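You operate a simulated robot arm through the tools that you are given. There is no shell and no other tool. Be economical: measure what you need, move in short steps, check, and stop when the job is done.

Carry out the task below with a simulated robot arm. There is one attempt and no reset: what you move stays moved.

## Task
Cure the fault on the panel screen, reset, and run the waiting can through on auto.
Fine: Guide: clamp locked. Air: lever open. Stroke: mid. The belt button starts and stops; the seamed can goes back on the steel deck. Mode, speed, desk knobs and the other cans stay. Set down upright: what you pick out.

The check looks at the end state, three seconds after you hand in, the way a careful person would. Anything else that was tipped, shoved, dropped, spilled or broken makes it a failure.

## Robot
A 6-joint arm with a two-finger parallel gripper on a trunk, on a base that drives. Base frame: it is fixed to the floor where the robot stands at the start and does not move with it; the origin is under the middle of the robot, x ahead of it, y to its left, z up. Units: mm, degrees, N and s.
With the tool pointing down near the work surface it reaches from about 340 to 820 mm from the robot's upright axis, wherever it stands. Its first joint turns from -166.0 to 166.0 degrees. Places, roughly: black button marked reset [1100, 700, 900]; black knob marked lift [2000, 300, 700]; blue knob marked roll one [2000, 200, 900]; clamp lever with orange ball [500, 0, 900]; green button marked belt [1700, 400, 900]; green knob marked roll two [1900, 300, 900]; knob marked mode [-300, -1400, 1300]; knob marked speed [-500, -1300, 1300]; line can with orange band [1750, 0, 1000]; line can with purple band [1750, 0, 1000]; line can with white band [2000, 0, 1000]; panel screen [-400, -1400, 1600]; pusher lever with white ball [900, 700, 1000]; red button marked line stop [-500, -1300, 1500]; slider with red knob [900, 500, 1000]; steel deck beside the seamer [1700, 0, 1000]. Payload 3.91 kg.
The TCP is the grasp point between the finger pads, 30 mm short of the fingertips. In the tool frame z runs along the fingers and y along their closing line. The gripper opens to 110 mm. The fingers are 20 mm wide and 10 mm thick; the gripper's body (48 by 112 mm) begins 55 mm behind the TCP.
Orientation is told as [roll, pitch, yaw] about the base's x, y, z axes, in that order, counted from this pose: with the fingers straight down and closing along the base's y, the tool's x points along the base's -x, its y along +y and its z along -z.

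## Interface
- The arm moves only by the tool arm_command. Its argument "steps" is one flat list of numbers, 7 for each row, row after row: the finger opening in mm, from 0 to 110, then the shift along the tool's x, y, z in mm, then the turn, a rotation vector about the tool's x, y, z in degrees. In form: [fingers, dx, dy, dz, ax, ay, az, fingers, dx, dy, dz, ax, ay, az, ...]. A call has 1 to 10 rows; each row shifts and turns the commanded pose from where the row before left it, along the tool's axes as they then stand. Each row takes 0.2 s and may step no farther than 50 mm and 8.6 degrees from the row before; otherwise, or with a gripper value out of range, the whole call is refused. A pose out of reach is approached as far as the arm can. The call stops where the force on the tool passes 40 N (or 10 N more than at its start, if that is more) or the arm is blocked; 0.2 s more then pass. The fingers move at their own pace (about 45 mm/s each) and stop on an object; they squeeze with about 33 N. The grip force told is the motor's: it shows also when the fingers shut on nothing. Time passes only in rows, and 0.2 s behind the last, so rows that do not move let the fingers close. It gives the time, the measured TCP pose, the force on the tool (base axes), the opening and the grip force at its end, in the units of the frame above (readings bear some noise), with the torque about the TCP (base axes, N m) and any sound that the robot's microphone picked up.
- Cameras (640 x 400 px; columns grow to the right, rows downward): "scene" is now at [14, 155.8, 1611.2]; the picture's right is [0.11, -0.99, 0.00], its down [-0.59, -0.07, -0.81] and it looks along [0.80, 0.09, -0.59] (base axes); focal length 259 px, centre (320, 200). "wrist" rides on the gripper at [77, 7, -115] in the tool frame; the picture's right is [-0.09, 1.00, 0.00], its down [-0.80, -0.07, -0.59] and it looks along [-0.59, -0.05, 0.80] (tool axes); focal length 270 px, centre (320, 200). There is no depth. A picture from a camera that has moved, and an enlarged one, comes with that camera's place and axes in the base frame and with its lens. The place of the scene camera against the robot may be out by one fixed shift of up to 18 mm in any direction.
- camera(camera): a new picture of that camera. It takes no simulated time.
- lift_body(by): slides the trunk up (or, below 0, down) by that many mm; the arm and the scene camera ride with it, the base frame stays. It gives what a move gives, with no picture.
- base_move(legs): drives the robot by 1 to 6 legs, each [ahead, turn to the left] in mm and degrees, along the robot's own axes; the way and the turn of a leg run together, so that a leg with both is an arc; at most 1500 mm and 180 degrees a leg. The arm and the cameras ride along, it lands a little off, and it stops where it bumps. It gives what a move gives.
- turn_head(pan, tilt): turns the head with the scene camera to pan (to the left, within 155 degrees either way) and tilt (down, from -29 to 69), counted from straight ahead of the robot. It gives what a move gives.
- close_up(camera, box): a new picture of the part [left, top, right, bottom] of that camera's present view, enlarged. It takes no simulated time.
- sign_off(): hands the job in; it is judged then, once.

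Work in short steps. Places have to be worked out from the pictures, the camera data and where the tool is seen: move nearer, look again, correct. Check each grasp and each placing, and mend what went wrong. You have 120 turns and 90 pictures in all, those below and enlarged ones among them. Open the gripper and draw the arm clear of the work before you hand the job in, unless the task says otherwise; then end with one line.

The tools are called after "Request:" as name(argument=value, ...) on one line, values as JSON. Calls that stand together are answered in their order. arm_command: Moves the arm, as the interface text tells. Its arguments: {"type":"object","properties":{"steps":{"type":"array","items":{"type":"number"}}},"required":["steps"]} The other tools are called the same way: lift_body (by) slides the trunk up or down; base_move (legs) drives the base; turn_head (pan, tilt) turns the head that bears the scene camera; camera (camera) takes a picture; close_up (camera, box) takes an enlarged picture of a part of a camera's view; sign_off () hands the job in.

At the start:

```text
time_s: 0.0
eef_pos: [426.7, 26.9, 1408.3]
ee_rot: [0.0, 0.0, -0.5]
force: [-0.7, 0.2, -0.2]
wrist_torque: [-0.02, -0.01, -0.04]
grip_width: 109.8
grip_force: 0.1
trunk travel left (down, up): [-550.0, 60.0]
robot x, y, heading: [-3.3, -7.8, 0.0]
head pan, tilt: [6.4, 36.4]
```

scene: 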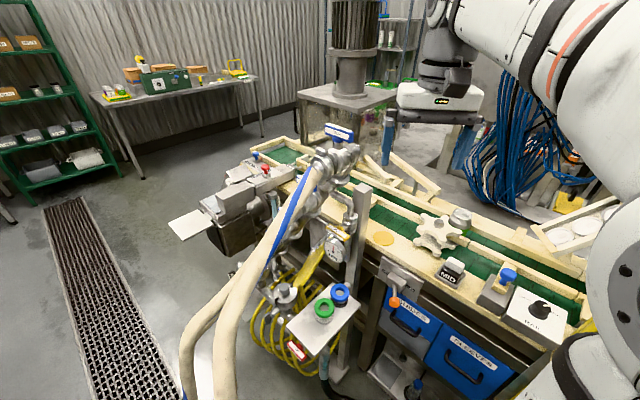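
wrist: 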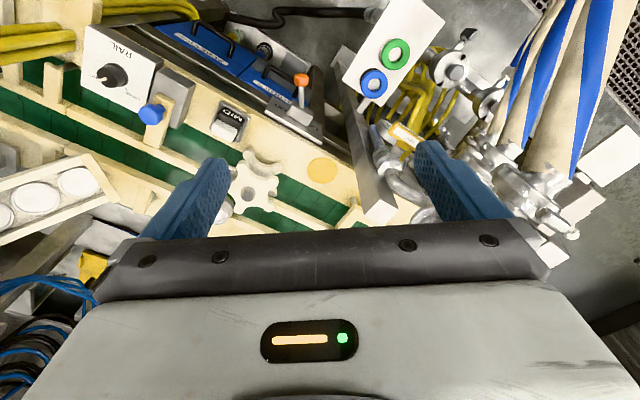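

The panel screen lies behind to the right (about -106°), so I turn the head there to read the fault.

Request:
turn_head(pan=-106, tilt=5)

Request:
camera(camera="scene")

```text
time_s: 1.9
eef_pos: [427.8, 28.0, 1407.8]
ee_rot: [0.0, 0.0, -0.5]
force: [0.5, -0.1, -0.2]
wrist_torque: [0.01, 0.05, -0.02]
grip_width: 110.0
grip_force: 0.0
trunk travel left (down, up): [-550.0, 60.0]
robot x, y, heading: [-2.8, -2.7, 0.2]
head pan, tilt: [-106.0, 5.0]
```

```text
87 pictures are left
camera scene: at [-97.9, 57.7, 1661.5], right [-0.96, 0.27, 0.0], down [0.02, 0.08, -1.0], along [-0.27, -0.96, -0.09], focal length 259 px, centre (320, 200)
```

scene: 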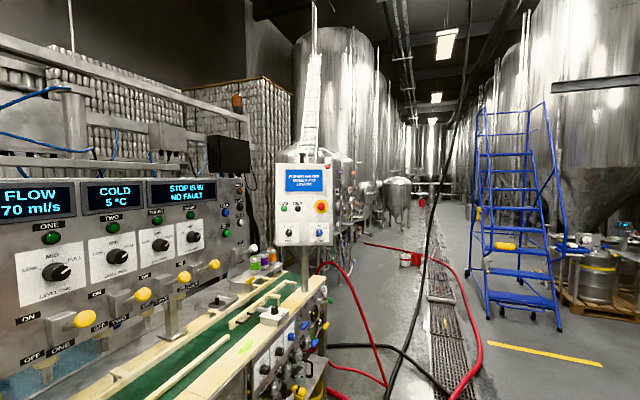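

The panel is at about column 303; I enlarge it to read.

Request:
close_up(camera="scene", box=[265, 155, 345, 250])

Request:
close_up(camera="scene", box=[280, 165, 330, 196])

```text
4.21 times, centred on (305, 202) of scene
camera zoom: at [-97.9, 57.7, 1661.5], right [-0.96, 0.27, 0.0], down [0.02, 0.08, -1.0], along [-0.27, -0.96, -0.09], focal length 1091 px, centre (383, 190)
```

zoom: 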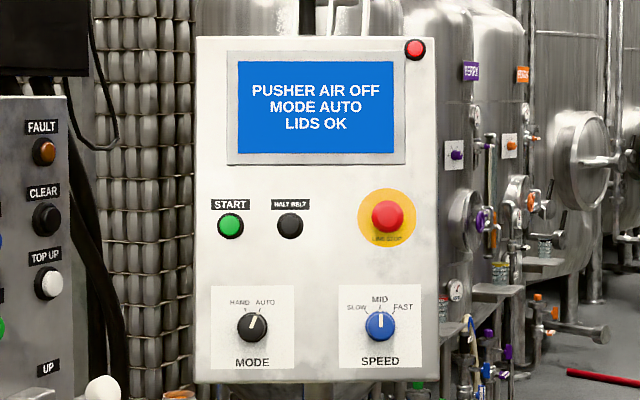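

```text
12.80 times, centred on (305, 180) of scene
camera zoom: at [-97.9, 57.7, 1661.5], right [-0.96, 0.27, 0.0], down [0.02, 0.08, -1.0], along [-0.27, -0.96, -0.09], focal length 3317 px, centre (512, 450)
```

zoom: 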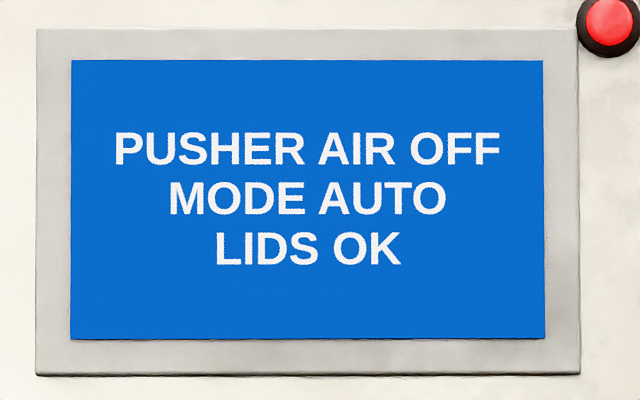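

The fault is "PUSHER AIR OFF" with mode auto. Now I look at the seamer side, where the pusher lever, slider and reset are.

Request:
turn_head(pan=35, tilt=35)

Request:
camera(camera="scene")

Request:
close_up(camera="scene", box=[270, 100, 470, 225])

```text
time_s: 4.2
eef_pos: [427.4, 27.5, 1407.6]
ee_rot: [0.0, 0.0, -0.6]
force: [-0.1, -0.2, 0.4]
wrist_torque: [-0.01, -0.01, -0.02]
grip_width: 109.9
grip_force: 0.0
trunk travel left (down, up): [-550.0, 60.0]
robot x, y, heading: [-1.2, -6.6, -0.2]
head pan, tilt: [35.0, 35.0]
```

```text
84 pictures are left
camera scene: at [-0.7, 196.6, 1613.3], right [0.57, -0.82, 0.0], down [-0.47, -0.33, -0.82], along [0.67, 0.47, -0.57], focal length 259 px, centre (320, 200)
```

scene: 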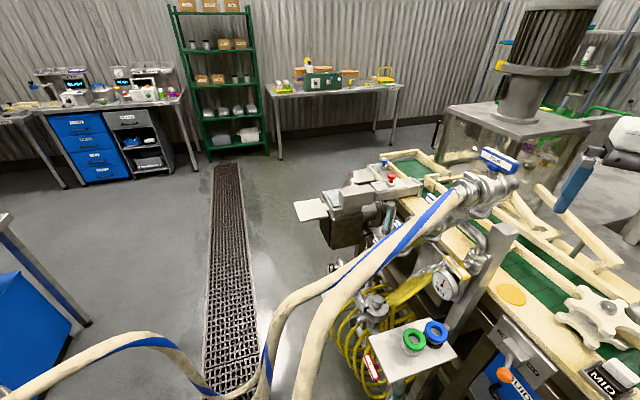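

```text
3.20 times, centred on (370, 162) of scene
camera zoom: at [-0.7, 196.6, 1613.3], right [0.57, -0.82, 0.0], down [-0.47, -0.33, -0.82], along [0.67, 0.47, -0.57], focal length 829 px, centre (160, 320)
```

zoom: 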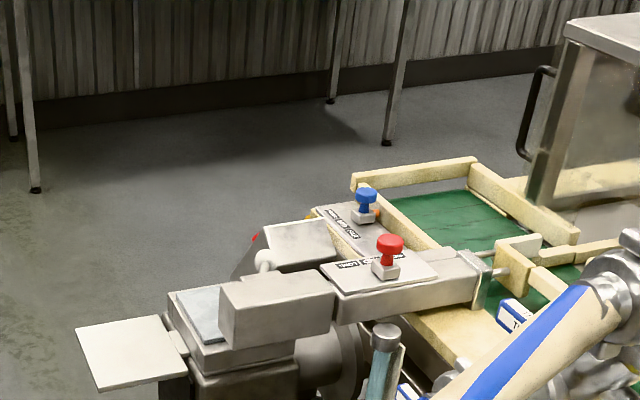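

I look closer at the near guide clamp (orange ball) and other near parts.

Request:
turn_head(pan=0, tilt=55)

Request:
camera(camera="scene")

```text
time_s: 5.2
eef_pos: [427.7, 28.0, 1409.6]
ee_rot: [0.0, 0.0, -0.6]
force: [-0.3, 0.1, 0.1]
wrist_torque: [-0.01, 0.02, 0.02]
grip_width: 110.1
grip_force: 0.1
trunk travel left (down, up): [-550.0, 60.0]
robot x, y, heading: [0.6, 0.6, 0.2]
head pan, tilt: [0.0, 55.0]
```

```text
82 pictures are left
camera scene: at [-0.6, 146.2, 1585.1], right [0.0, -1.0, 0.0], down [-0.82, 0.0, -0.57], along [0.57, 0.0, -0.82], focal length 259 px, centre (320, 200)
```

scene: 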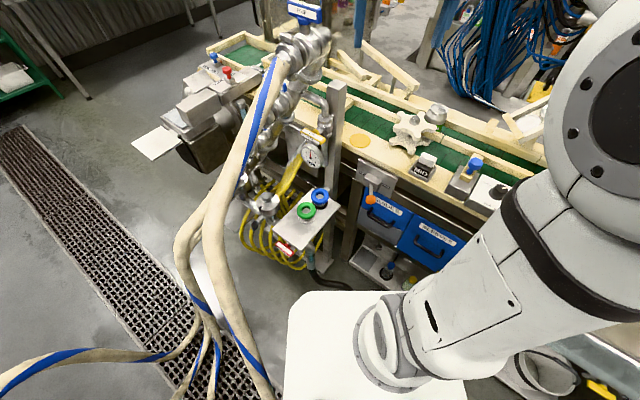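

Request:
close_up(camera="scene", box=[260, 60, 460, 270])

Request:
close_up(camera="scene", box=[340, 100, 520, 240])

Request:
close_up(camera="scene", box=[130, 0, 350, 140])

```text
1.90 times, centred on (360, 165) of scene
camera zoom: at [-0.6, 146.2, 1585.1], right [0.0, -1.0, 0.0], down [-0.82, 0.0, -0.57], along [0.57, 0.0, -0.82], focal length 494 px, centre (244, 267)
```

zoom: 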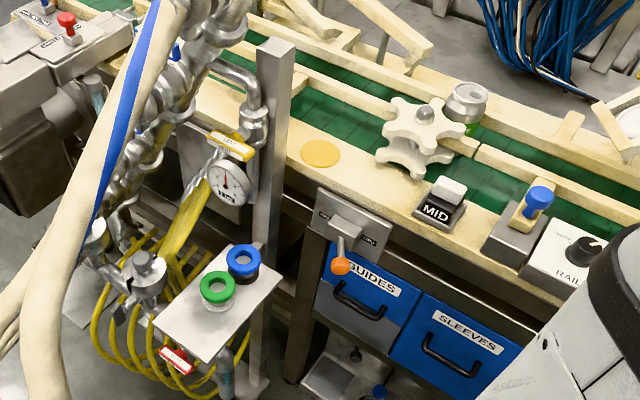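

```text
2.86 times, centred on (430, 170) of scene
camera zoom: at [-0.6, 146.2, 1585.1], right [0.0, -1.0, 0.0], down [-0.82, 0.0, -0.57], along [0.57, 0.0, -0.82], focal length 740 px, centre (6, 286)
```

zoom: 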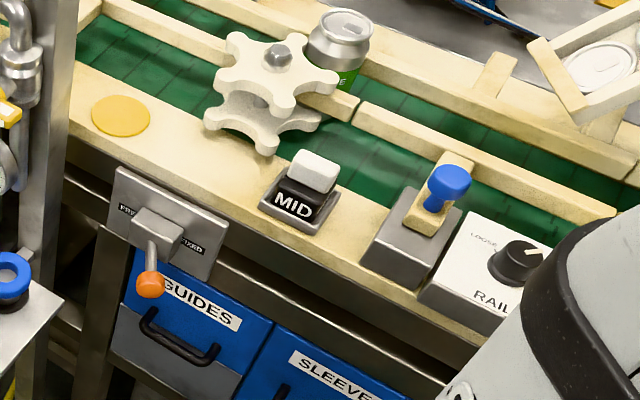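

```text
2.86 times, centred on (240, 70) of scene
camera zoom: at [-0.6, 146.2, 1585.1], right [0.0, -1.0, 0.0], down [-0.82, 0.0, -0.57], along [0.57, 0.0, -0.82], focal length 740 px, centre (549, 571)
```

zoom: 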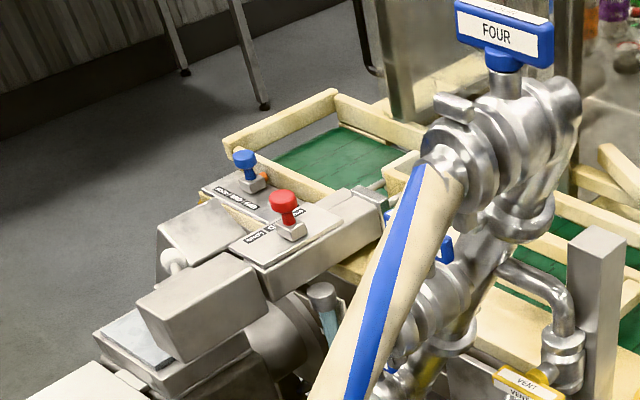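

I zoom hard on the clamp labels to see its state, from both cameras.

Request:
close_up(camera="scene", box=[350, 150, 410, 210])

Request:
close_up(camera="wrist", box=[255, 60, 335, 150])

Request:
close_up(camera="scene", box=[175, 40, 265, 100])

```text
6.67 times, centred on (380, 180) of scene
camera zoom: at [-0.6, 146.2, 1585.1], right [0.0, -1.0, 0.0], down [-0.82, 0.0, -0.57], along [0.57, 0.0, -0.82], focal length 1728 px, centre (-80, 333)
```

zoom: 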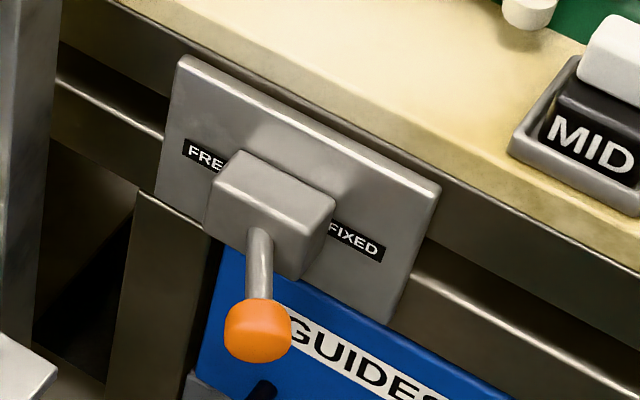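

```text
4.44 times, centred on (295, 105) of wrist
camera zoom: at [349.8, 35.0, 1522.5], right [0.1, 1.0, 0.0], down [0.8, -0.08, 0.59], along [0.59, -0.06, -0.8], focal length 1201 px, centre (431, 622)
```

zoom: 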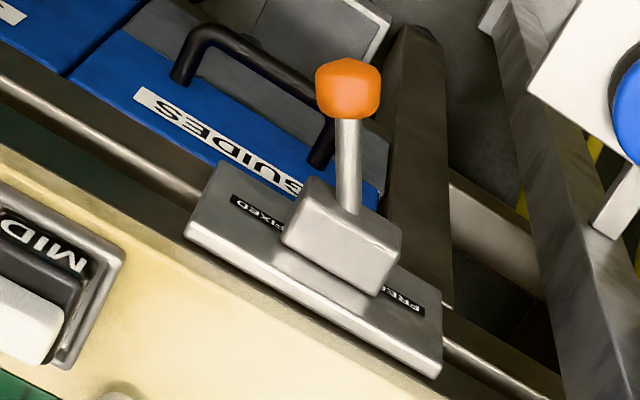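

```text
6.67 times, centred on (220, 70) of scene
camera zoom: at [-0.6, 146.2, 1585.1], right [0.0, -1.0, 0.0], down [-0.82, 0.0, -0.57], along [0.57, 0.0, -0.82], focal length 1728 px, centre (987, 1067)
```

zoom: 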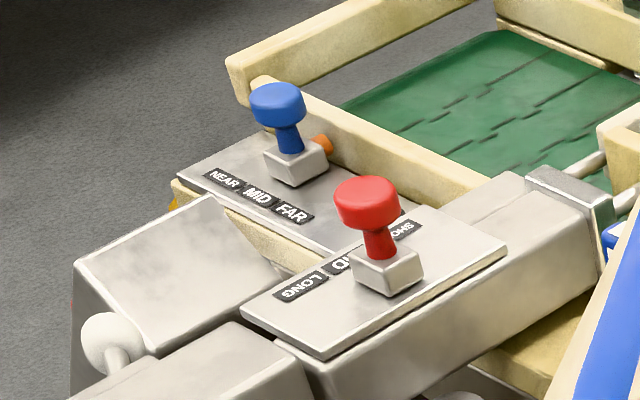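

The clamp ball triangulates to (488,-22,882) and its block to (563,-35,882), so the lever points to the FIXED side. The red slider stands at MID. Now I check the floor to the left, where I must drive past the hoses.

Request:
turn_head(pan=70, tilt=50)

Request:
camera(camera="scene")

```text
time_s: 6.6
eef_pos: [427.1, 27.9, 1408.2]
ee_rot: [0.0, 0.1, -0.6]
force: [0.4, -0.4, -0.4]
wrist_torque: [0.0, -0.03, -0.04]
grip_width: 110.1
grip_force: 0.1
trunk travel left (down, up): [-550.0, 60.0]
robot x, y, heading: [-0.8, -6.8, 0.2]
head pan, tilt: [70.0, 50.0]
```

```text
75 pictures are left
camera scene: at [-46.5, 218.4, 1591.6], right [0.94, -0.34, 0.0], down [-0.26, -0.72, -0.64], along [0.22, 0.6, -0.77], focal length 259 px, centre (320, 200)
```

scene: 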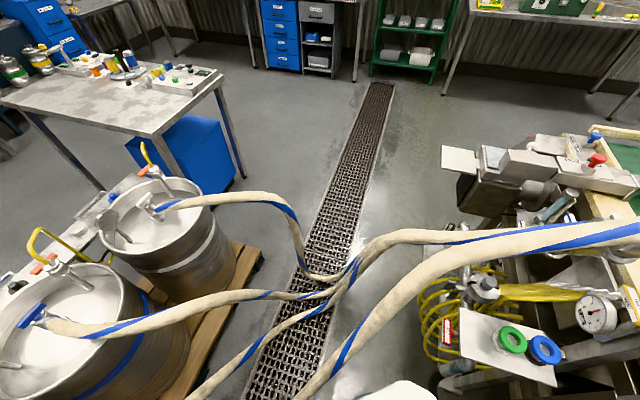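

Hoses run from the manifold to the kegs across the left way. I survey the other ways: behind and right.

Request:
turn_head(pan=130, tilt=40)

Request:
camera(camera="scene")

Request:
turn_head(pan=-50, tilt=35)

Request:
camera(camera="scene")

Request:
turn_head(pan=-130, tilt=40)

Request:
camera(camera="scene")

```text
time_s: 7.9
eef_pos: [427.3, 28.8, 1407.7]
ee_rot: [0.0, 0.0, -0.7]
force: [0.8, 0.4, -0.5]
wrist_torque: [-0.04, -0.02, -0.01]
grip_width: 110.1
grip_force: 0.1
trunk travel left (down, up): [-550.0, 60.0]
robot x, y, heading: [-1.0, -7.1, 0.3]
head pan, tilt: [130.0, 40.0]
```

```text
74 pictures are left
camera scene: at [-127.4, 211.2, 1605.7], right [0.77, 0.64, 0.0], down [0.41, -0.49, -0.77], along [-0.49, 0.59, -0.64], focal length 259 px, centre (320, 200)
```

scene: 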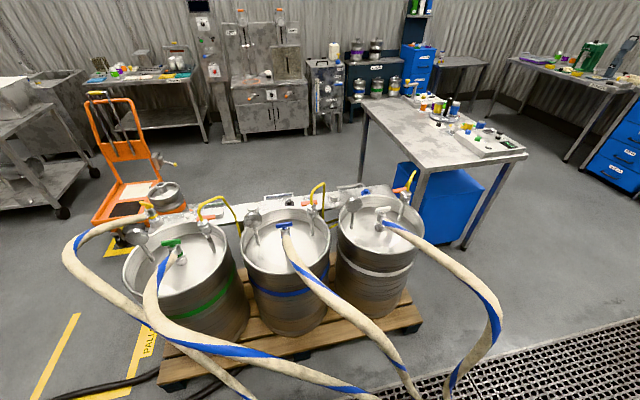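

```text
time_s: 10.6
eef_pos: [426.3, 27.9, 1407.4]
ee_rot: [0.0, 0.0, -0.6]
force: [0.0, 0.1, -0.1]
wrist_torque: [-0.02, -0.01, -0.01]
grip_width: 110.0
grip_force: 0.1
trunk travel left (down, up): [-550.0, 60.0]
robot x, y, heading: [0.7, -4.2, 0.0]
head pan, tilt: [-50.0, 35.0]
```

```text
73 pictures are left
camera scene: at [-16.1, 78.7, 1613.3], right [-0.77, -0.64, 0.0], down [-0.37, 0.44, -0.82], along [0.53, -0.63, -0.57], focal length 259 px, centre (320, 200)
```

scene: 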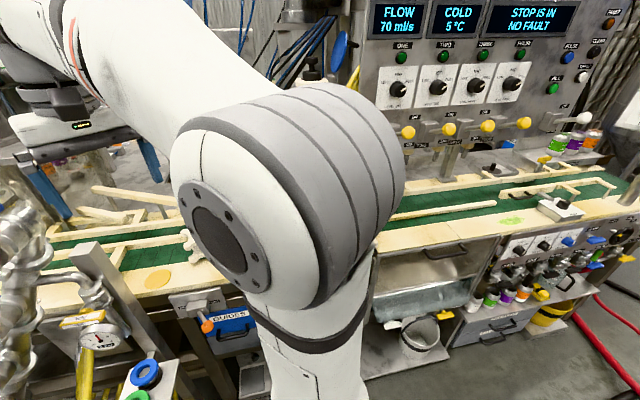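

```text
time_s: 12.1
eef_pos: [426.5, 27.8, 1408.0]
ee_rot: [0.0, -0.1, -0.6]
force: [0.1, -0.2, 0.6]
wrist_torque: [0.02, -0.02, 0.0]
grip_width: 109.8
grip_force: 0.1
trunk travel left (down, up): [-550.0, 60.0]
robot x, y, heading: [-0.8, -6.0, 0.2]
head pan, tilt: [-130.0, 40.0]
```

```text
72 pictures are left
camera scene: at [-127.3, 80.8, 1605.8], right [-0.77, 0.64, 0.0], down [0.41, 0.49, -0.77], along [-0.49, -0.59, -0.64], focal length 259 px, centre (320, 200)
```

scene: 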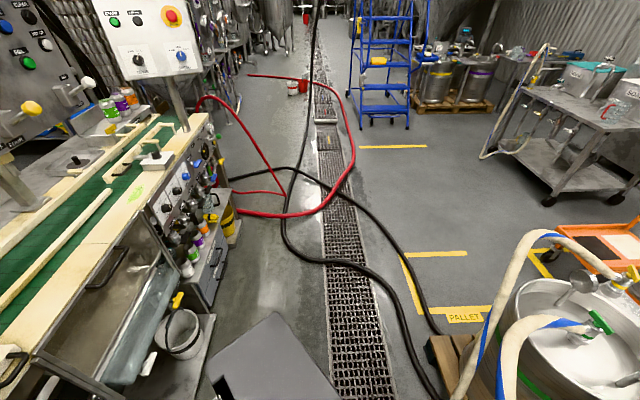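

I look steeply down to the left to judge the robot's own footprint and the hose heights.

Request:
turn_head(pan=60, tilt=69)

Request:
camera(camera="scene")

Request:
turn_head(pan=150, tilt=65)

Request:
camera(camera="scene")

```text
time_s: 14.9
eef_pos: [427.7, 27.7, 1408.8]
ee_rot: [0.0, 0.0, -0.6]
force: [-0.5, 0.0, 0.0]
wrist_torque: [-0.01, 0.04, -0.02]
grip_width: 109.8
grip_force: 0.0
trunk travel left (down, up): [-550.0, 60.0]
robot x, y, heading: [-1.2, -6.0, 0.1]
head pan, tilt: [60.0, 68.8]
```

```text
71 pictures are left
camera scene: at [-44.8, 194.5, 1569.6], right [0.87, -0.5, 0.0], down [-0.47, -0.81, -0.36], along [0.18, 0.31, -0.93], focal length 259 px, centre (320, 200)
```

scene: 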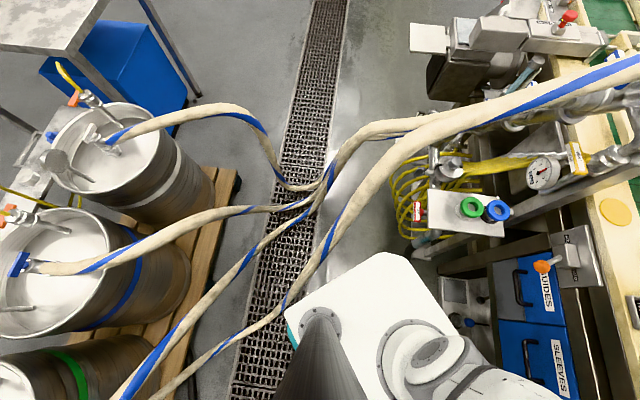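

```text
time_s: 16.6
eef_pos: [426.9, 28.1, 1408.5]
ee_rot: [0.0, 0.0, -0.6]
force: [-0.2, -0.6, -0.4]
wrist_torque: [0.01, 0.01, 0.01]
grip_width: 110.0
grip_force: 0.1
trunk travel left (down, up): [-550.0, 60.0]
robot x, y, heading: [-3.2, -0.7, 0.0]
head pan, tilt: [150.0, 65.0]
```

```text
70 pictures are left
camera scene: at [-125.4, 176.4, 1573.4], right [0.5, 0.87, 0.0], down [0.79, -0.45, -0.42], along [-0.37, 0.21, -0.91], focal length 259 px, centre (320, 200)
```

scene: 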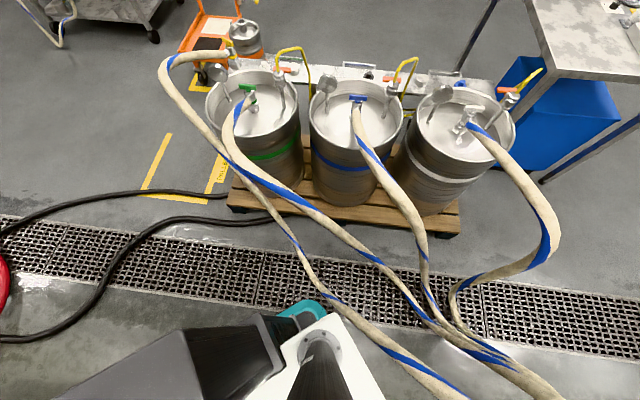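

The hoses to the kegs close the left side, so I must go round the keg pallet (front-left corner about (-1040,0)) and reach the far side via the rear. I back off, curving away from the near hose.

Request:
base_move(legs=[[-250, 25], [-300, 0]])

Request:
turn_head(pan=130, tilt=45)

Request:
camera(camera="scene")

```text
time_s: 20.0
eef_pos: [-138.9, 24.2, 1408.3]
ee_rot: [0.0, 0.0, 24.2]
force: [0.1, -0.2, 0.1]
wrist_torque: [0.0, -0.01, -0.01]
grip_width: 109.8
grip_force: 0.1
trunk travel left (down, up): [-550.0, 60.0]
robot x, y, heading: [-516.0, -180.1, 25.3]
head pan, tilt: [150.0, 65.0]
```

```text
time_s: 20.8
eef_pos: [-137.8, 24.4, 1408.9]
ee_rot: [0.1, 0.0, 24.2]
force: [0.1, -0.6, -0.5]
wrist_torque: [-0.01, -0.01, -0.03]
grip_width: 109.9
grip_force: 0.0
trunk travel left (down, up): [-550.0, 60.0]
robot x, y, heading: [-514.7, -182.5, 25.4]
head pan, tilt: [130.0, 45.0]
```

```text
69 pictures are left
camera scene: at [-718.3, -44.2, 1598.4], right [0.42, 0.91, 0.0], down [0.64, -0.29, -0.71], along [-0.64, 0.29, -0.71], focal length 259 px, centre (320, 200)
```

scene: 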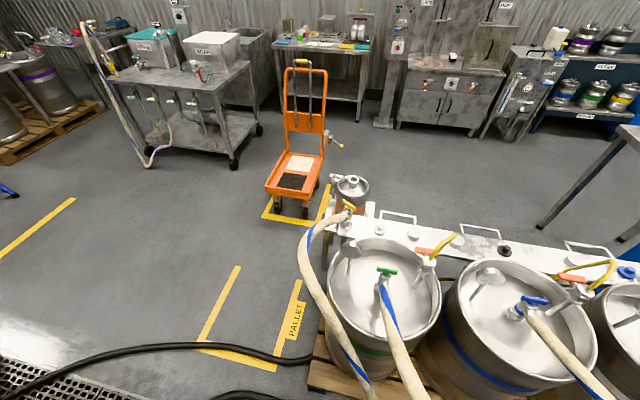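

Driving went freely, but the orange cart and small keg nearly close the rear way. I check the height of the hose bundle from this new viewpoint.

Request:
turn_head(pan=20, tilt=35)

Request:
camera(camera="scene")

```text
time_s: 22.7
eef_pos: [-140.0, 24.3, 1408.9]
ee_rot: [0.0, 0.0, 24.2]
force: [0.6, 0.1, 0.2]
wrist_torque: [0.02, 0.03, 0.01]
grip_width: 110.0
grip_force: 0.0
trunk travel left (down, up): [-550.0, 60.0]
robot x, y, heading: [-513.7, -181.1, 25.4]
head pan, tilt: [20.0, 35.0]
```

```text
68 pictures are left
camera scene: at [-582.5, -15.2, 1613.3], right [0.71, -0.7, 0.0], down [-0.4, -0.41, -0.82], along [0.57, 0.58, -0.57], focal length 259 px, centre (320, 200)
```

scene: 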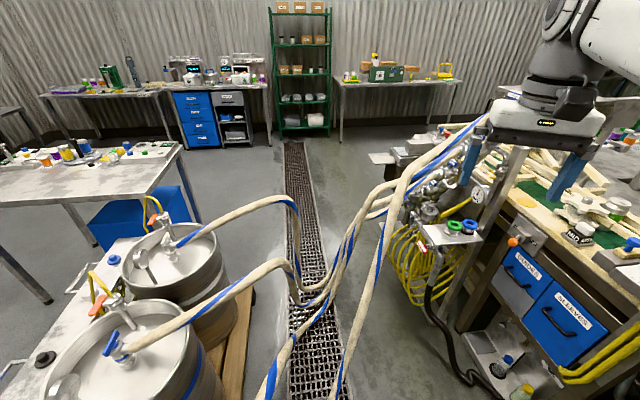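

The hoses touch the floor only in a short dip, so no passage there. I back further along this heading (open floor behind) to look at the gap left of the orange cart.

Request:
base_move(legs=[[-900, 0], [0, 110]])

Request:
turn_head(pan=0, tilt=35)

Request:
camera(camera="scene")

```text
time_s: 32.0
eef_pos: [-1650.7, -275.0, 1408.7]
ee_rot: [0.0, -0.1, 133.4]
force: [0.4, 0.1, 0.5]
wrist_torque: [0.01, -0.03, 0.01]
grip_width: 110.1
grip_force: 0.0
trunk travel left (down, up): [-550.0, 60.0]
robot x, y, heading: [-1328.3, -551.8, 134.3]
head pan, tilt: [20.0, 35.0]
```

```text
time_s: 32.9
eef_pos: [-1652.8, -275.7, 1408.3]
ee_rot: [-0.1, 0.0, 133.3]
force: [-0.6, -0.3, -0.4]
wrist_torque: [0.04, 0.01, -0.02]
grip_width: 109.9
grip_force: 0.0
trunk travel left (down, up): [-550.0, 60.0]
robot x, y, heading: [-1320.5, -553.2, 133.7]
head pan, tilt: [0.0, 35.0]
```

```text
67 pictures are left
camera scene: at [-1435.0, -650.4, 1613.3], right [0.72, 0.7, 0.0], down [0.4, -0.41, -0.82], along [-0.57, 0.59, -0.57], focal length 259 px, centre (320, 200)
```

scene: 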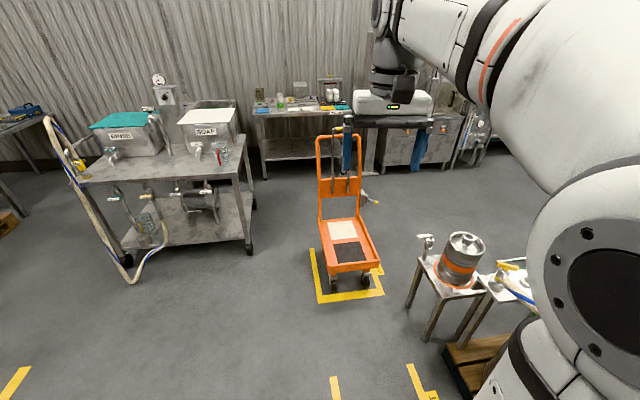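

The cart gap is only about 300–600 mm. But triangulating the keg hoses from two stands shows that they lie on the floor in the stretch near the start, and I crossed a floor hose already without trouble. I go back to the start region and try that way in stages, heading past the pallet's right end.

Request:
base_move(legs=[[0, -109], [1350, 0]])

Request:
turn_head(pan=45, tilt=60)

Request:
camera(camera="scene")

```text
time_s: 44.2
eef_pos: [269.7, 236.9, 1408.5]
ee_rot: [0.0, -0.1, 24.4]
force: [1.0, 0.8, 0.7]
wrist_torque: [0.0, 0.01, -0.03]
grip_width: 110.1
grip_force: 0.1
trunk travel left (down, up): [-550.0, 60.0]
robot x, y, heading: [-102.3, 23.1, 25.0]
head pan, tilt: [0.0, 35.0]
```

```text
time_s: 45.3
eef_pos: [270.4, 238.6, 1408.0]
ee_rot: [-0.1, 0.0, 24.4]
force: [-0.1, 1.1, 0.1]
wrist_torque: [-0.02, 0.0, -0.02]
grip_width: 109.8
grip_force: 0.1
trunk travel left (down, up): [-550.0, 60.0]
robot x, y, heading: [-102.4, 23.2, 24.7]
head pan, tilt: [45.0, 60.0]
```

```text
66 pictures are left
camera scene: at [-206.5, 189.1, 1579.0], right [0.94, -0.34, 0.0], down [-0.3, -0.81, -0.5], along [0.17, 0.47, -0.87], focal length 259 px, centre (320, 200)
```

scene: 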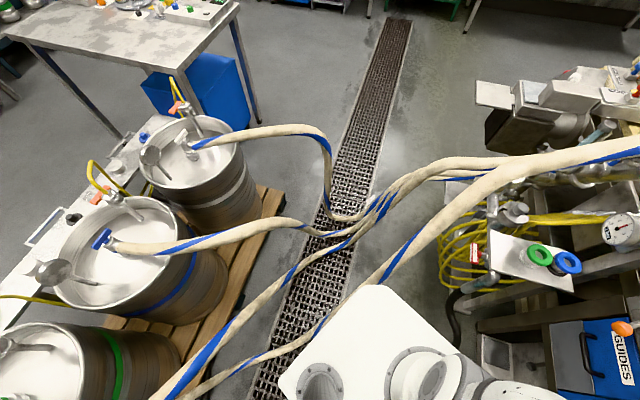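

No bump so far. I turn to face the far side and creep forward.

Request:
base_move(legs=[[0, 50], [300, 0]])

Request:
camera(camera="scene")

```text
time_s: 49.6
eef_pos: [43.5, 736.6, 1408.4]
ee_rot: [0.0, 0.1, 75.0]
force: [0.0, -0.4, -0.2]
wrist_torque: [0.0, 0.03, 0.0]
grip_width: 109.8
grip_force: 0.0
trunk travel left (down, up): [-550.0, 60.0]
robot x, y, heading: [-28.7, 315.6, 75.5]
head pan, tilt: [45.0, 60.0]
```

```text
65 pictures are left
camera scene: at [-224.4, 334.9, 1579.0], right [0.86, 0.51, 0.0], down [0.44, -0.75, -0.5], along [-0.25, 0.43, -0.87], focal length 259 px, centre (320, 200)
```

scene: 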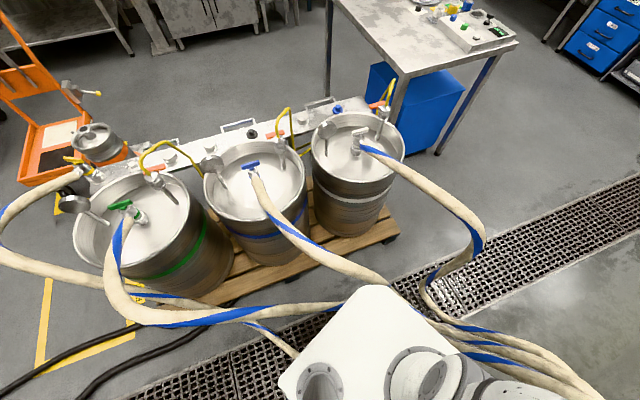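

The robot passes over the hoses freely and they have not shifted. I continue past the pallet's end to the open floor.

Request:
base_move(legs=[[0, -7], [500, 0], [600, 0]])

Request:
turn_head(pan=-110, tilt=35)

Request:
camera(camera="scene")

```text
time_s: 56.2
eef_pos: [511.8, 1749.8, 1408.9]
ee_rot: [-0.1, 0.1, 67.3]
force: [0.1, -0.9, 0.0]
wrist_torque: [0.0, 0.0, 0.03]
grip_width: 110.2
grip_force: 0.1
trunk travel left (down, up): [-550.0, 60.0]
robot x, y, heading: [382.1, 1344.0, 67.6]
head pan, tilt: [45.0, 60.0]
```

```text
time_s: 58.6
eef_pos: [512.1, 1749.6, 1407.9]
ee_rot: [0.1, 0.0, 67.1]
force: [0.6, 0.6, -0.3]
wrist_torque: [0.01, -0.03, 0.03]
grip_width: 110.1
grip_force: 0.1
trunk travel left (down, up): [-550.0, 60.0]
robot x, y, heading: [380.4, 1340.5, 67.5]
head pan, tilt: [-110.0, 35.0]
```

```text
64 pictures are left
camera scene: at [282.7, 1266.9, 1613.3], right [-0.67, -0.74, 0.0], down [-0.43, 0.39, -0.82], along [0.61, -0.55, -0.57], focal length 259 px, centre (320, 200)
```

scene: 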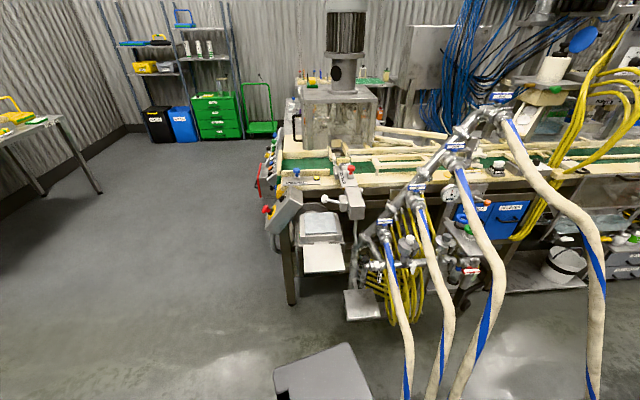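

We are through. I enlarge the pusher and seamer area from here.

Request:
close_up(camera="scene", box=[250, 130, 400, 280])

Request:
close_up(camera="scene", box=[250, 70, 400, 190])

```text
2.67 times, centred on (325, 205) of scene
camera zoom: at [282.7, 1266.9, 1613.3], right [-0.67, -0.74, 0.0], down [-0.43, 0.39, -0.82], along [0.61, -0.55, -0.57], focal length 691 px, centre (307, 187)
```

zoom: 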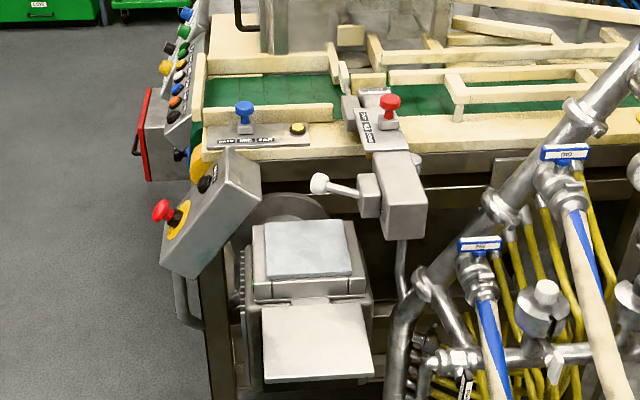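

```text
3.33 times, centred on (325, 130) of scene
camera zoom: at [282.7, 1266.9, 1613.3], right [-0.67, -0.74, 0.0], down [-0.43, 0.39, -0.82], along [0.61, -0.55, -0.57], focal length 864 px, centre (303, 433)
```

zoom: 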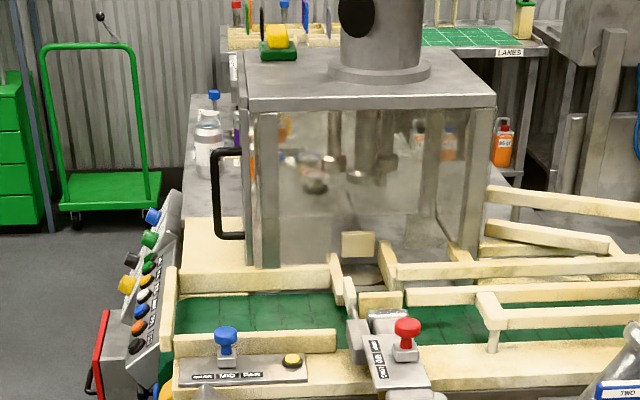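

The white-ball lever sits on the pusher valve block, and the reset button is on the small box beside the red-button. I drive to stand facing them from +y at about (950,1400).

Request:
base_move(legs=[[0, -61], [590, 0], [0, -97]])

Request:
turn_head(pan=0, tilt=40)

Request:
camera(camera="scene")

Request:
camera(camera="wrist")

```text
time_s: 68.8
eef_pos: [1007.4, 975.5, 1409.2]
ee_rot: [0.0, 0.2, -91.5]
force: [0.7, -0.3, 0.1]
wrist_torque: [0.01, 0.0, 0.02]
grip_width: 110.0
grip_force: 0.1
trunk travel left (down, up): [-550.0, 60.0]
robot x, y, heading: [991.4, 1406.6, -90.5]
head pan, tilt: [-110.0, 35.0]
```

```text
time_s: 70.7
eef_pos: [1006.2, 978.3, 1408.1]
ee_rot: [0.0, 0.0, -91.6]
force: [-0.6, 0.5, -0.3]
wrist_torque: [-0.01, 0.02, 0.0]
grip_width: 110.1
grip_force: 0.1
trunk travel left (down, up): [-550.0, 60.0]
robot x, y, heading: [991.2, 1404.7, -90.2]
head pan, tilt: [0.0, 40.0]
```

```text
61 pictures are left
camera scene: at [1145.0, 1395.6, 1605.7], right [-1.0, 0.01, 0.0], down [0.01, 0.64, -0.77], along [-0.01, -0.77, -0.64], focal length 259 px, centre (320, 200)
```

scene: 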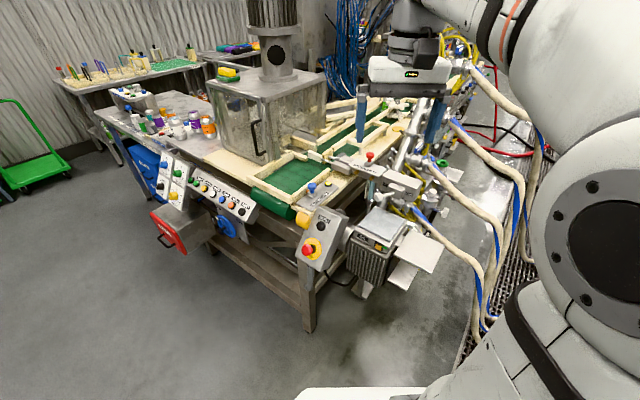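

```text
60 pictures are left
camera wrist: at [1014.8, 1053.7, 1522.3], right [0.99, -0.11, 0.0], down [-0.09, -0.8, 0.59], along [-0.07, -0.59, -0.8], focal length 270 px, centre (320, 200)
```

wrist: 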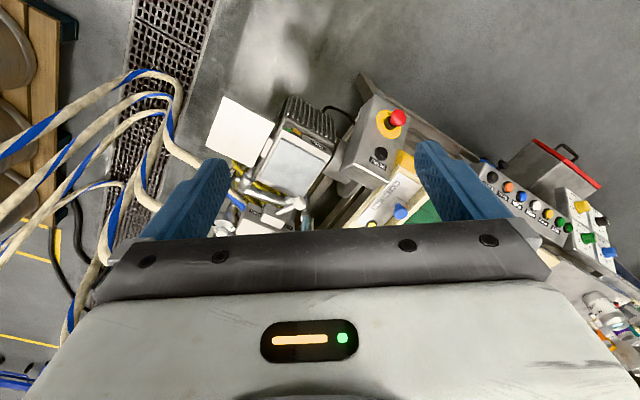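

I enlarge the lever, reset box and desk.

Request:
close_up(camera="scene", box=[280, 140, 440, 290])

Request:
close_up(camera="scene", box=[360, 145, 440, 205])

Request:
close_up(camera="scene", box=[100, 80, 280, 260])

```text
2.67 times, centred on (360, 215) of scene
camera zoom: at [1145.0, 1395.6, 1605.7], right [-1.0, 0.01, 0.0], down [0.01, 0.64, -0.77], along [-0.01, -0.77, -0.64], focal length 691 px, centre (213, 160)
```

zoom: 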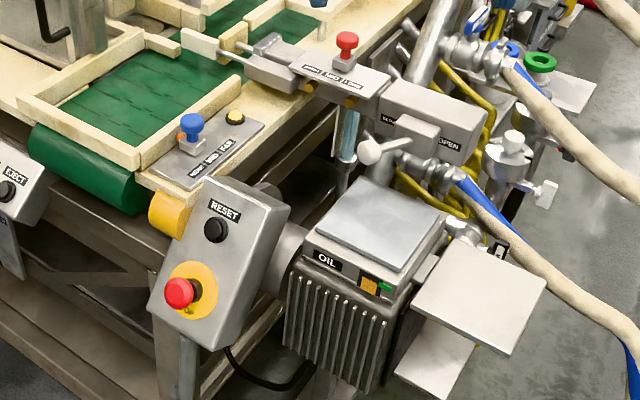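

```text
6.67 times, centred on (400, 175) of scene
camera zoom: at [1145.0, 1395.6, 1605.7], right [-1.0, 0.01, 0.0], down [0.01, 0.64, -0.77], along [-0.01, -0.77, -0.64], focal length 1728 px, centre (-213, 367)
```

zoom: 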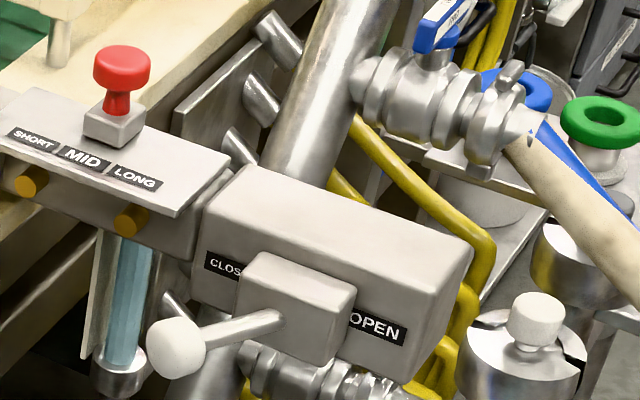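

```text
2.22 times, centred on (190, 170) of scene
camera zoom: at [1145.0, 1395.6, 1605.7], right [-1.0, 0.01, 0.0], down [0.01, 0.64, -0.77], along [-0.01, -0.77, -0.64], focal length 576 px, centre (609, 267)
```

zoom: 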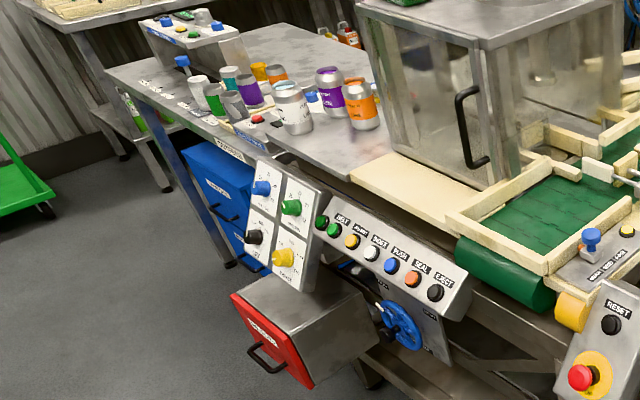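

The pusher lever stands toward CLOSED (+x side); OPEN is on the -x side. The ball triangulates to about (923,663,1008). I check it with the wrist camera.

Request:
close_up(camera="wrist", box=[220, 120, 340, 240])

Request:
close_up(camera="wrist", box=[330, 80, 430, 220])

```text
3.33 times, centred on (280, 180) of wrist
camera zoom: at [1014.8, 1053.7, 1522.3], right [0.99, -0.11, 0.0], down [-0.09, -0.8, 0.59], along [-0.07, -0.59, -0.8], focal length 901 px, centre (453, 267)
```

zoom: 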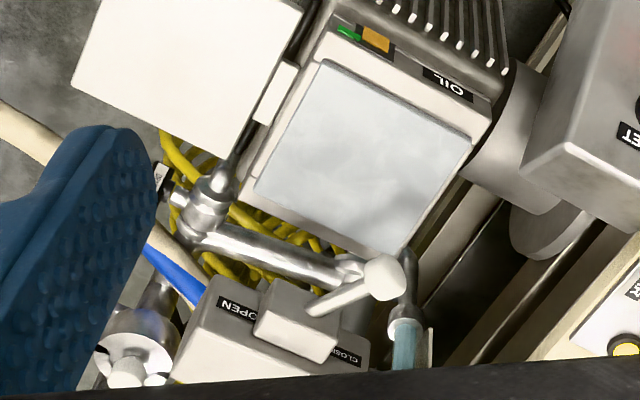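

```text
2.86 times, centred on (380, 150) of wrist
camera zoom: at [1014.8, 1053.7, 1522.3], right [0.99, -0.11, 0.0], down [-0.09, -0.8, 0.59], along [-0.07, -0.59, -0.8], focal length 772 px, centre (149, 343)
```

zoom: 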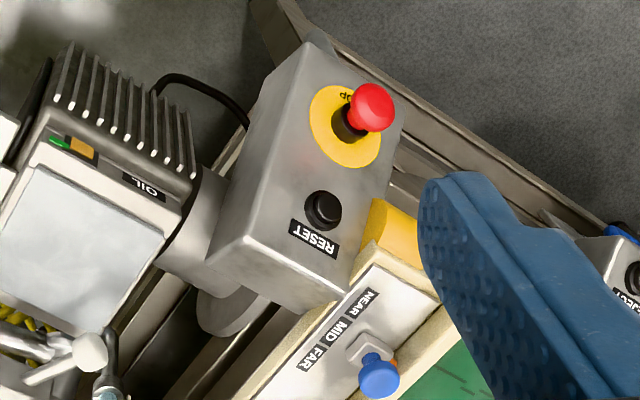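

Ball ≈ (921,668,1008). The valve face runs along (0.78,-0.63) from OPEN to CLOSED, so the lever must swing about 65° to point near (0.13,0.99). I carry the tool above the ball first.

Request:
arm_command(steps=[80, -44.6, -10.9, 0, 0, 0, 0, 80, -44.6, -10.9, 0, 0, 0, 0, 80, -44.6, -10.9, 0, 0, 0, 0, 80, -44.6, -10.9, 0, 0, 0, 0, 80, -44.6, -10.9, 0, 0, 0, 0, 80, -44.6, -10.9, 0, 0, 0, 0, 80, -44.6, -10.9, 0, 0, 0, 0])

Request:
arm_command(steps=[70, 0, 0, 40, 0, 0, 7.5, 70, 0, 0, 40, 0, 0, 7.5, 70, 0, 0, 40, 0, 0, 7.5, 70, 0, 0, 40, 0, 0, 7.5, 70, 0, 0, 40, 0, 0, 7.5, 70, 0, 0, 0, 0, 0, 0])

Request:
camera(camera="wrist")

```text
time_s: 72.3
eef_pos: [926.9, 722.9, 1371.0]
ee_rot: [0.1, 0.0, -91.4]
force: [0.0, 0.1, 0.2]
wrist_torque: [-0.03, 0.02, -0.01]
grip_width: 80.0
grip_force: 0.0
out of reach, approached as far as the arm can: row 6, 7
trunk travel left (down, up): [-550.0, 60.0]
robot x, y, heading: [990.9, 1407.2, -90.5]
head pan, tilt: [0.0, 40.0]
```

```text
time_s: 73.7
eef_pos: [929.7, 725.0, 1173.6]
ee_rot: [0.1, 0.0, -129.0]
force: [-0.1, 0.1, 0.1]
wrist_torque: [0.02, 0.0, 0.0]
grip_width: 69.9
grip_force: 0.0
trunk travel left (down, up): [-550.0, 60.0]
robot x, y, heading: [991.9, 1410.4, -90.3]
head pan, tilt: [0.0, 40.0]
```

```text
54 pictures are left
camera wrist: at [983.7, 779.8, 1286.1], right [0.72, -0.7, 0.0], down [-0.56, -0.58, 0.59], along [-0.41, -0.43, -0.8], focal length 270 px, centre (320, 200)
```

wrist: 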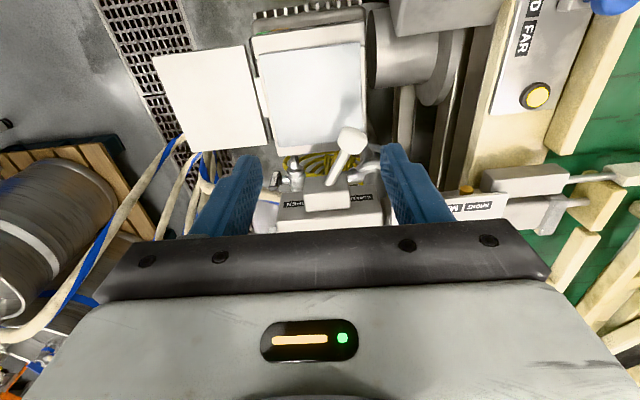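

The wrist view confirms the ball at (924,668). I centre over it and lower the open fingers around it.

Request:
arm_command(steps=[70, -24, 15, 0, 0, 0, 0, 70, -24, 15, 0, 0, 0, 0, 70, 0, 0, 40, 0, 0, 0, 70, 0, 0, 40, 0, 0, 0, 70, 0, 0, 40, 0, 0, 0, 70, 0, 0, 35, 0, 0, 0])

Request:
camera(camera="wrist")

```text
time_s: 75.1
eef_pos: [920.7, 668.8, 1017.0]
ee_rot: [-0.1, 0.0, -129.0]
force: [0.0, 0.3, 0.7]
wrist_torque: [0.01, 0.0, 0.01]
grip_width: 70.0
grip_force: 0.0
trunk travel left (down, up): [-550.0, 60.0]
robot x, y, heading: [988.2, 1404.5, -90.5]
head pan, tilt: [0.0, 40.0]
```

```text
53 pictures are left
camera wrist: at [974.5, 723.5, 1130.6], right [0.72, -0.69, 0.0], down [-0.56, -0.58, 0.59], along [-0.41, -0.43, -0.81], focal length 270 px, centre (320, 200)
```

wrist: 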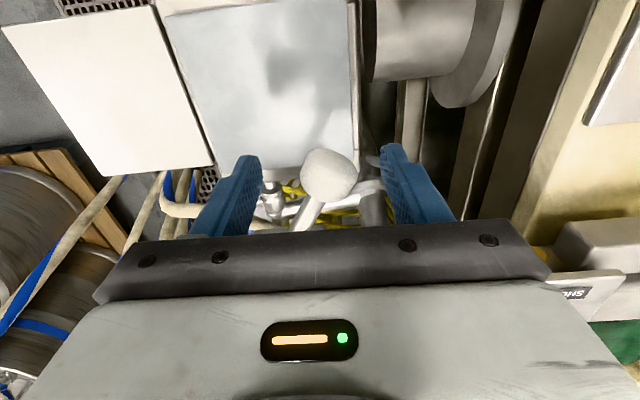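

The ball sits between the fingers. I narrow the fingers to 46 mm and sweep the ball along its arc toward OPEN.

Request:
arm_command(steps=[46, 0, 0, 0, 0, 0, 0, 46, 0, 0, 0, 0, 0, 0, 46, 6, -13, 0, 0, 0, 0, 46, 4, -13, 0, 0, 0, 0, 46, 1, -14, 0, 0, 0, 0, 46, -1, -14, 0, 0, 0, 0, 46, -4, -13, 0, 0, 0, 0, 46, -6, -13, 0, 0, 0, 0])

Request:
camera(camera="wrist")

Request:
close_up(camera="scene", box=[360, 125, 460, 225])

```text
time_s: 76.9
eef_pos: [859.9, 718.2, 1017.7]
ee_rot: [0.0, 0.1, -129.0]
force: [3.0, -1.5, 1.2]
wrist_torque: [0.01, -0.12, 0.07]
grip_width: 48.2
grip_force: 2.2
trunk travel left (down, up): [-550.0, 60.0]
robot x, y, heading: [989.0, 1406.3, -90.3]
head pan, tilt: [0.0, 40.0]
```

```text
52 pictures are left
camera wrist: at [914.5, 774.1, 1131.6], right [0.72, -0.69, 0.0], down [-0.56, -0.58, 0.59], along [-0.41, -0.43, -0.8], focal length 270 px, centre (320, 200)
```

wrist: 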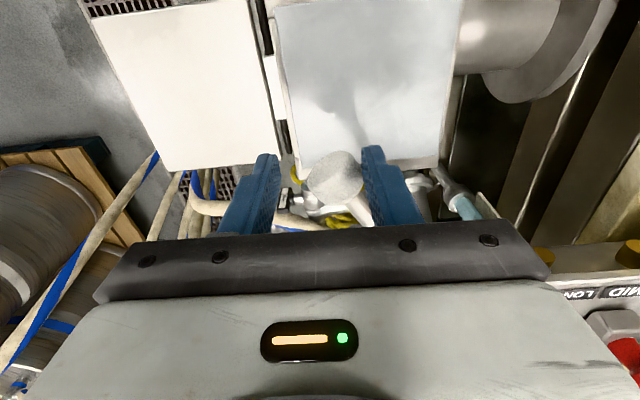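

```text
4.00 times, centred on (410, 175) of scene
camera zoom: at [1146.0, 1395.1, 1605.7], right [-1.0, 0.01, 0.0], down [0.0, 0.64, -0.77], along [-0.01, -0.77, -0.64], focal length 1036 px, centre (-40, 300)
```

zoom: 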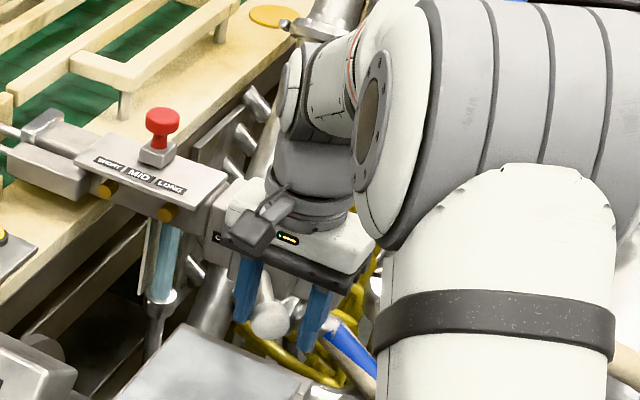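

The lever follows past the middle; I press a bit farther to reach its stop.

Request:
arm_command(steps=[46, -3, -6, 0, 0, 0, 0, 46, -3, -6, 0, 0, 0, 0, 46, -3, -6, 0, 0, 0, 0])

Request:
camera(camera="wrist")

```text
time_s: 77.7
eef_pos: [853.0, 719.7, 1016.7]
ee_rot: [0.3, 0.1, -128.7]
force: [24.7, -12.6, -1.5]
wrist_torque: [-0.03, -0.85, 0.38]
grip_width: 59.7
grip_force: 14.3
trunk travel left (down, up): [-550.0, 60.0]
robot x, y, heading: [991.7, 1402.9, -90.5]
head pan, tilt: [0.0, 40.0]
stopped in row 3: the force on the tool passed its limit (the readings are from after the stop); the commanded pose is now the measured one
```

```text
50 pictures are left
camera wrist: at [905.3, 776.0, 1131.1], right [0.72, -0.69, 0.01], down [-0.56, -0.58, 0.59], along [-0.41, -0.43, -0.81], focal length 270 px, centre (320, 200)
```

wrist: 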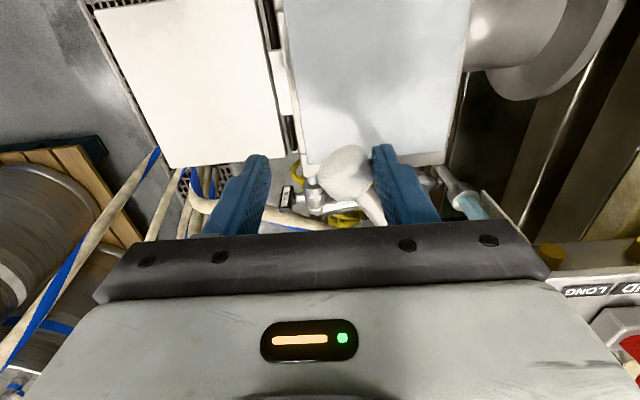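

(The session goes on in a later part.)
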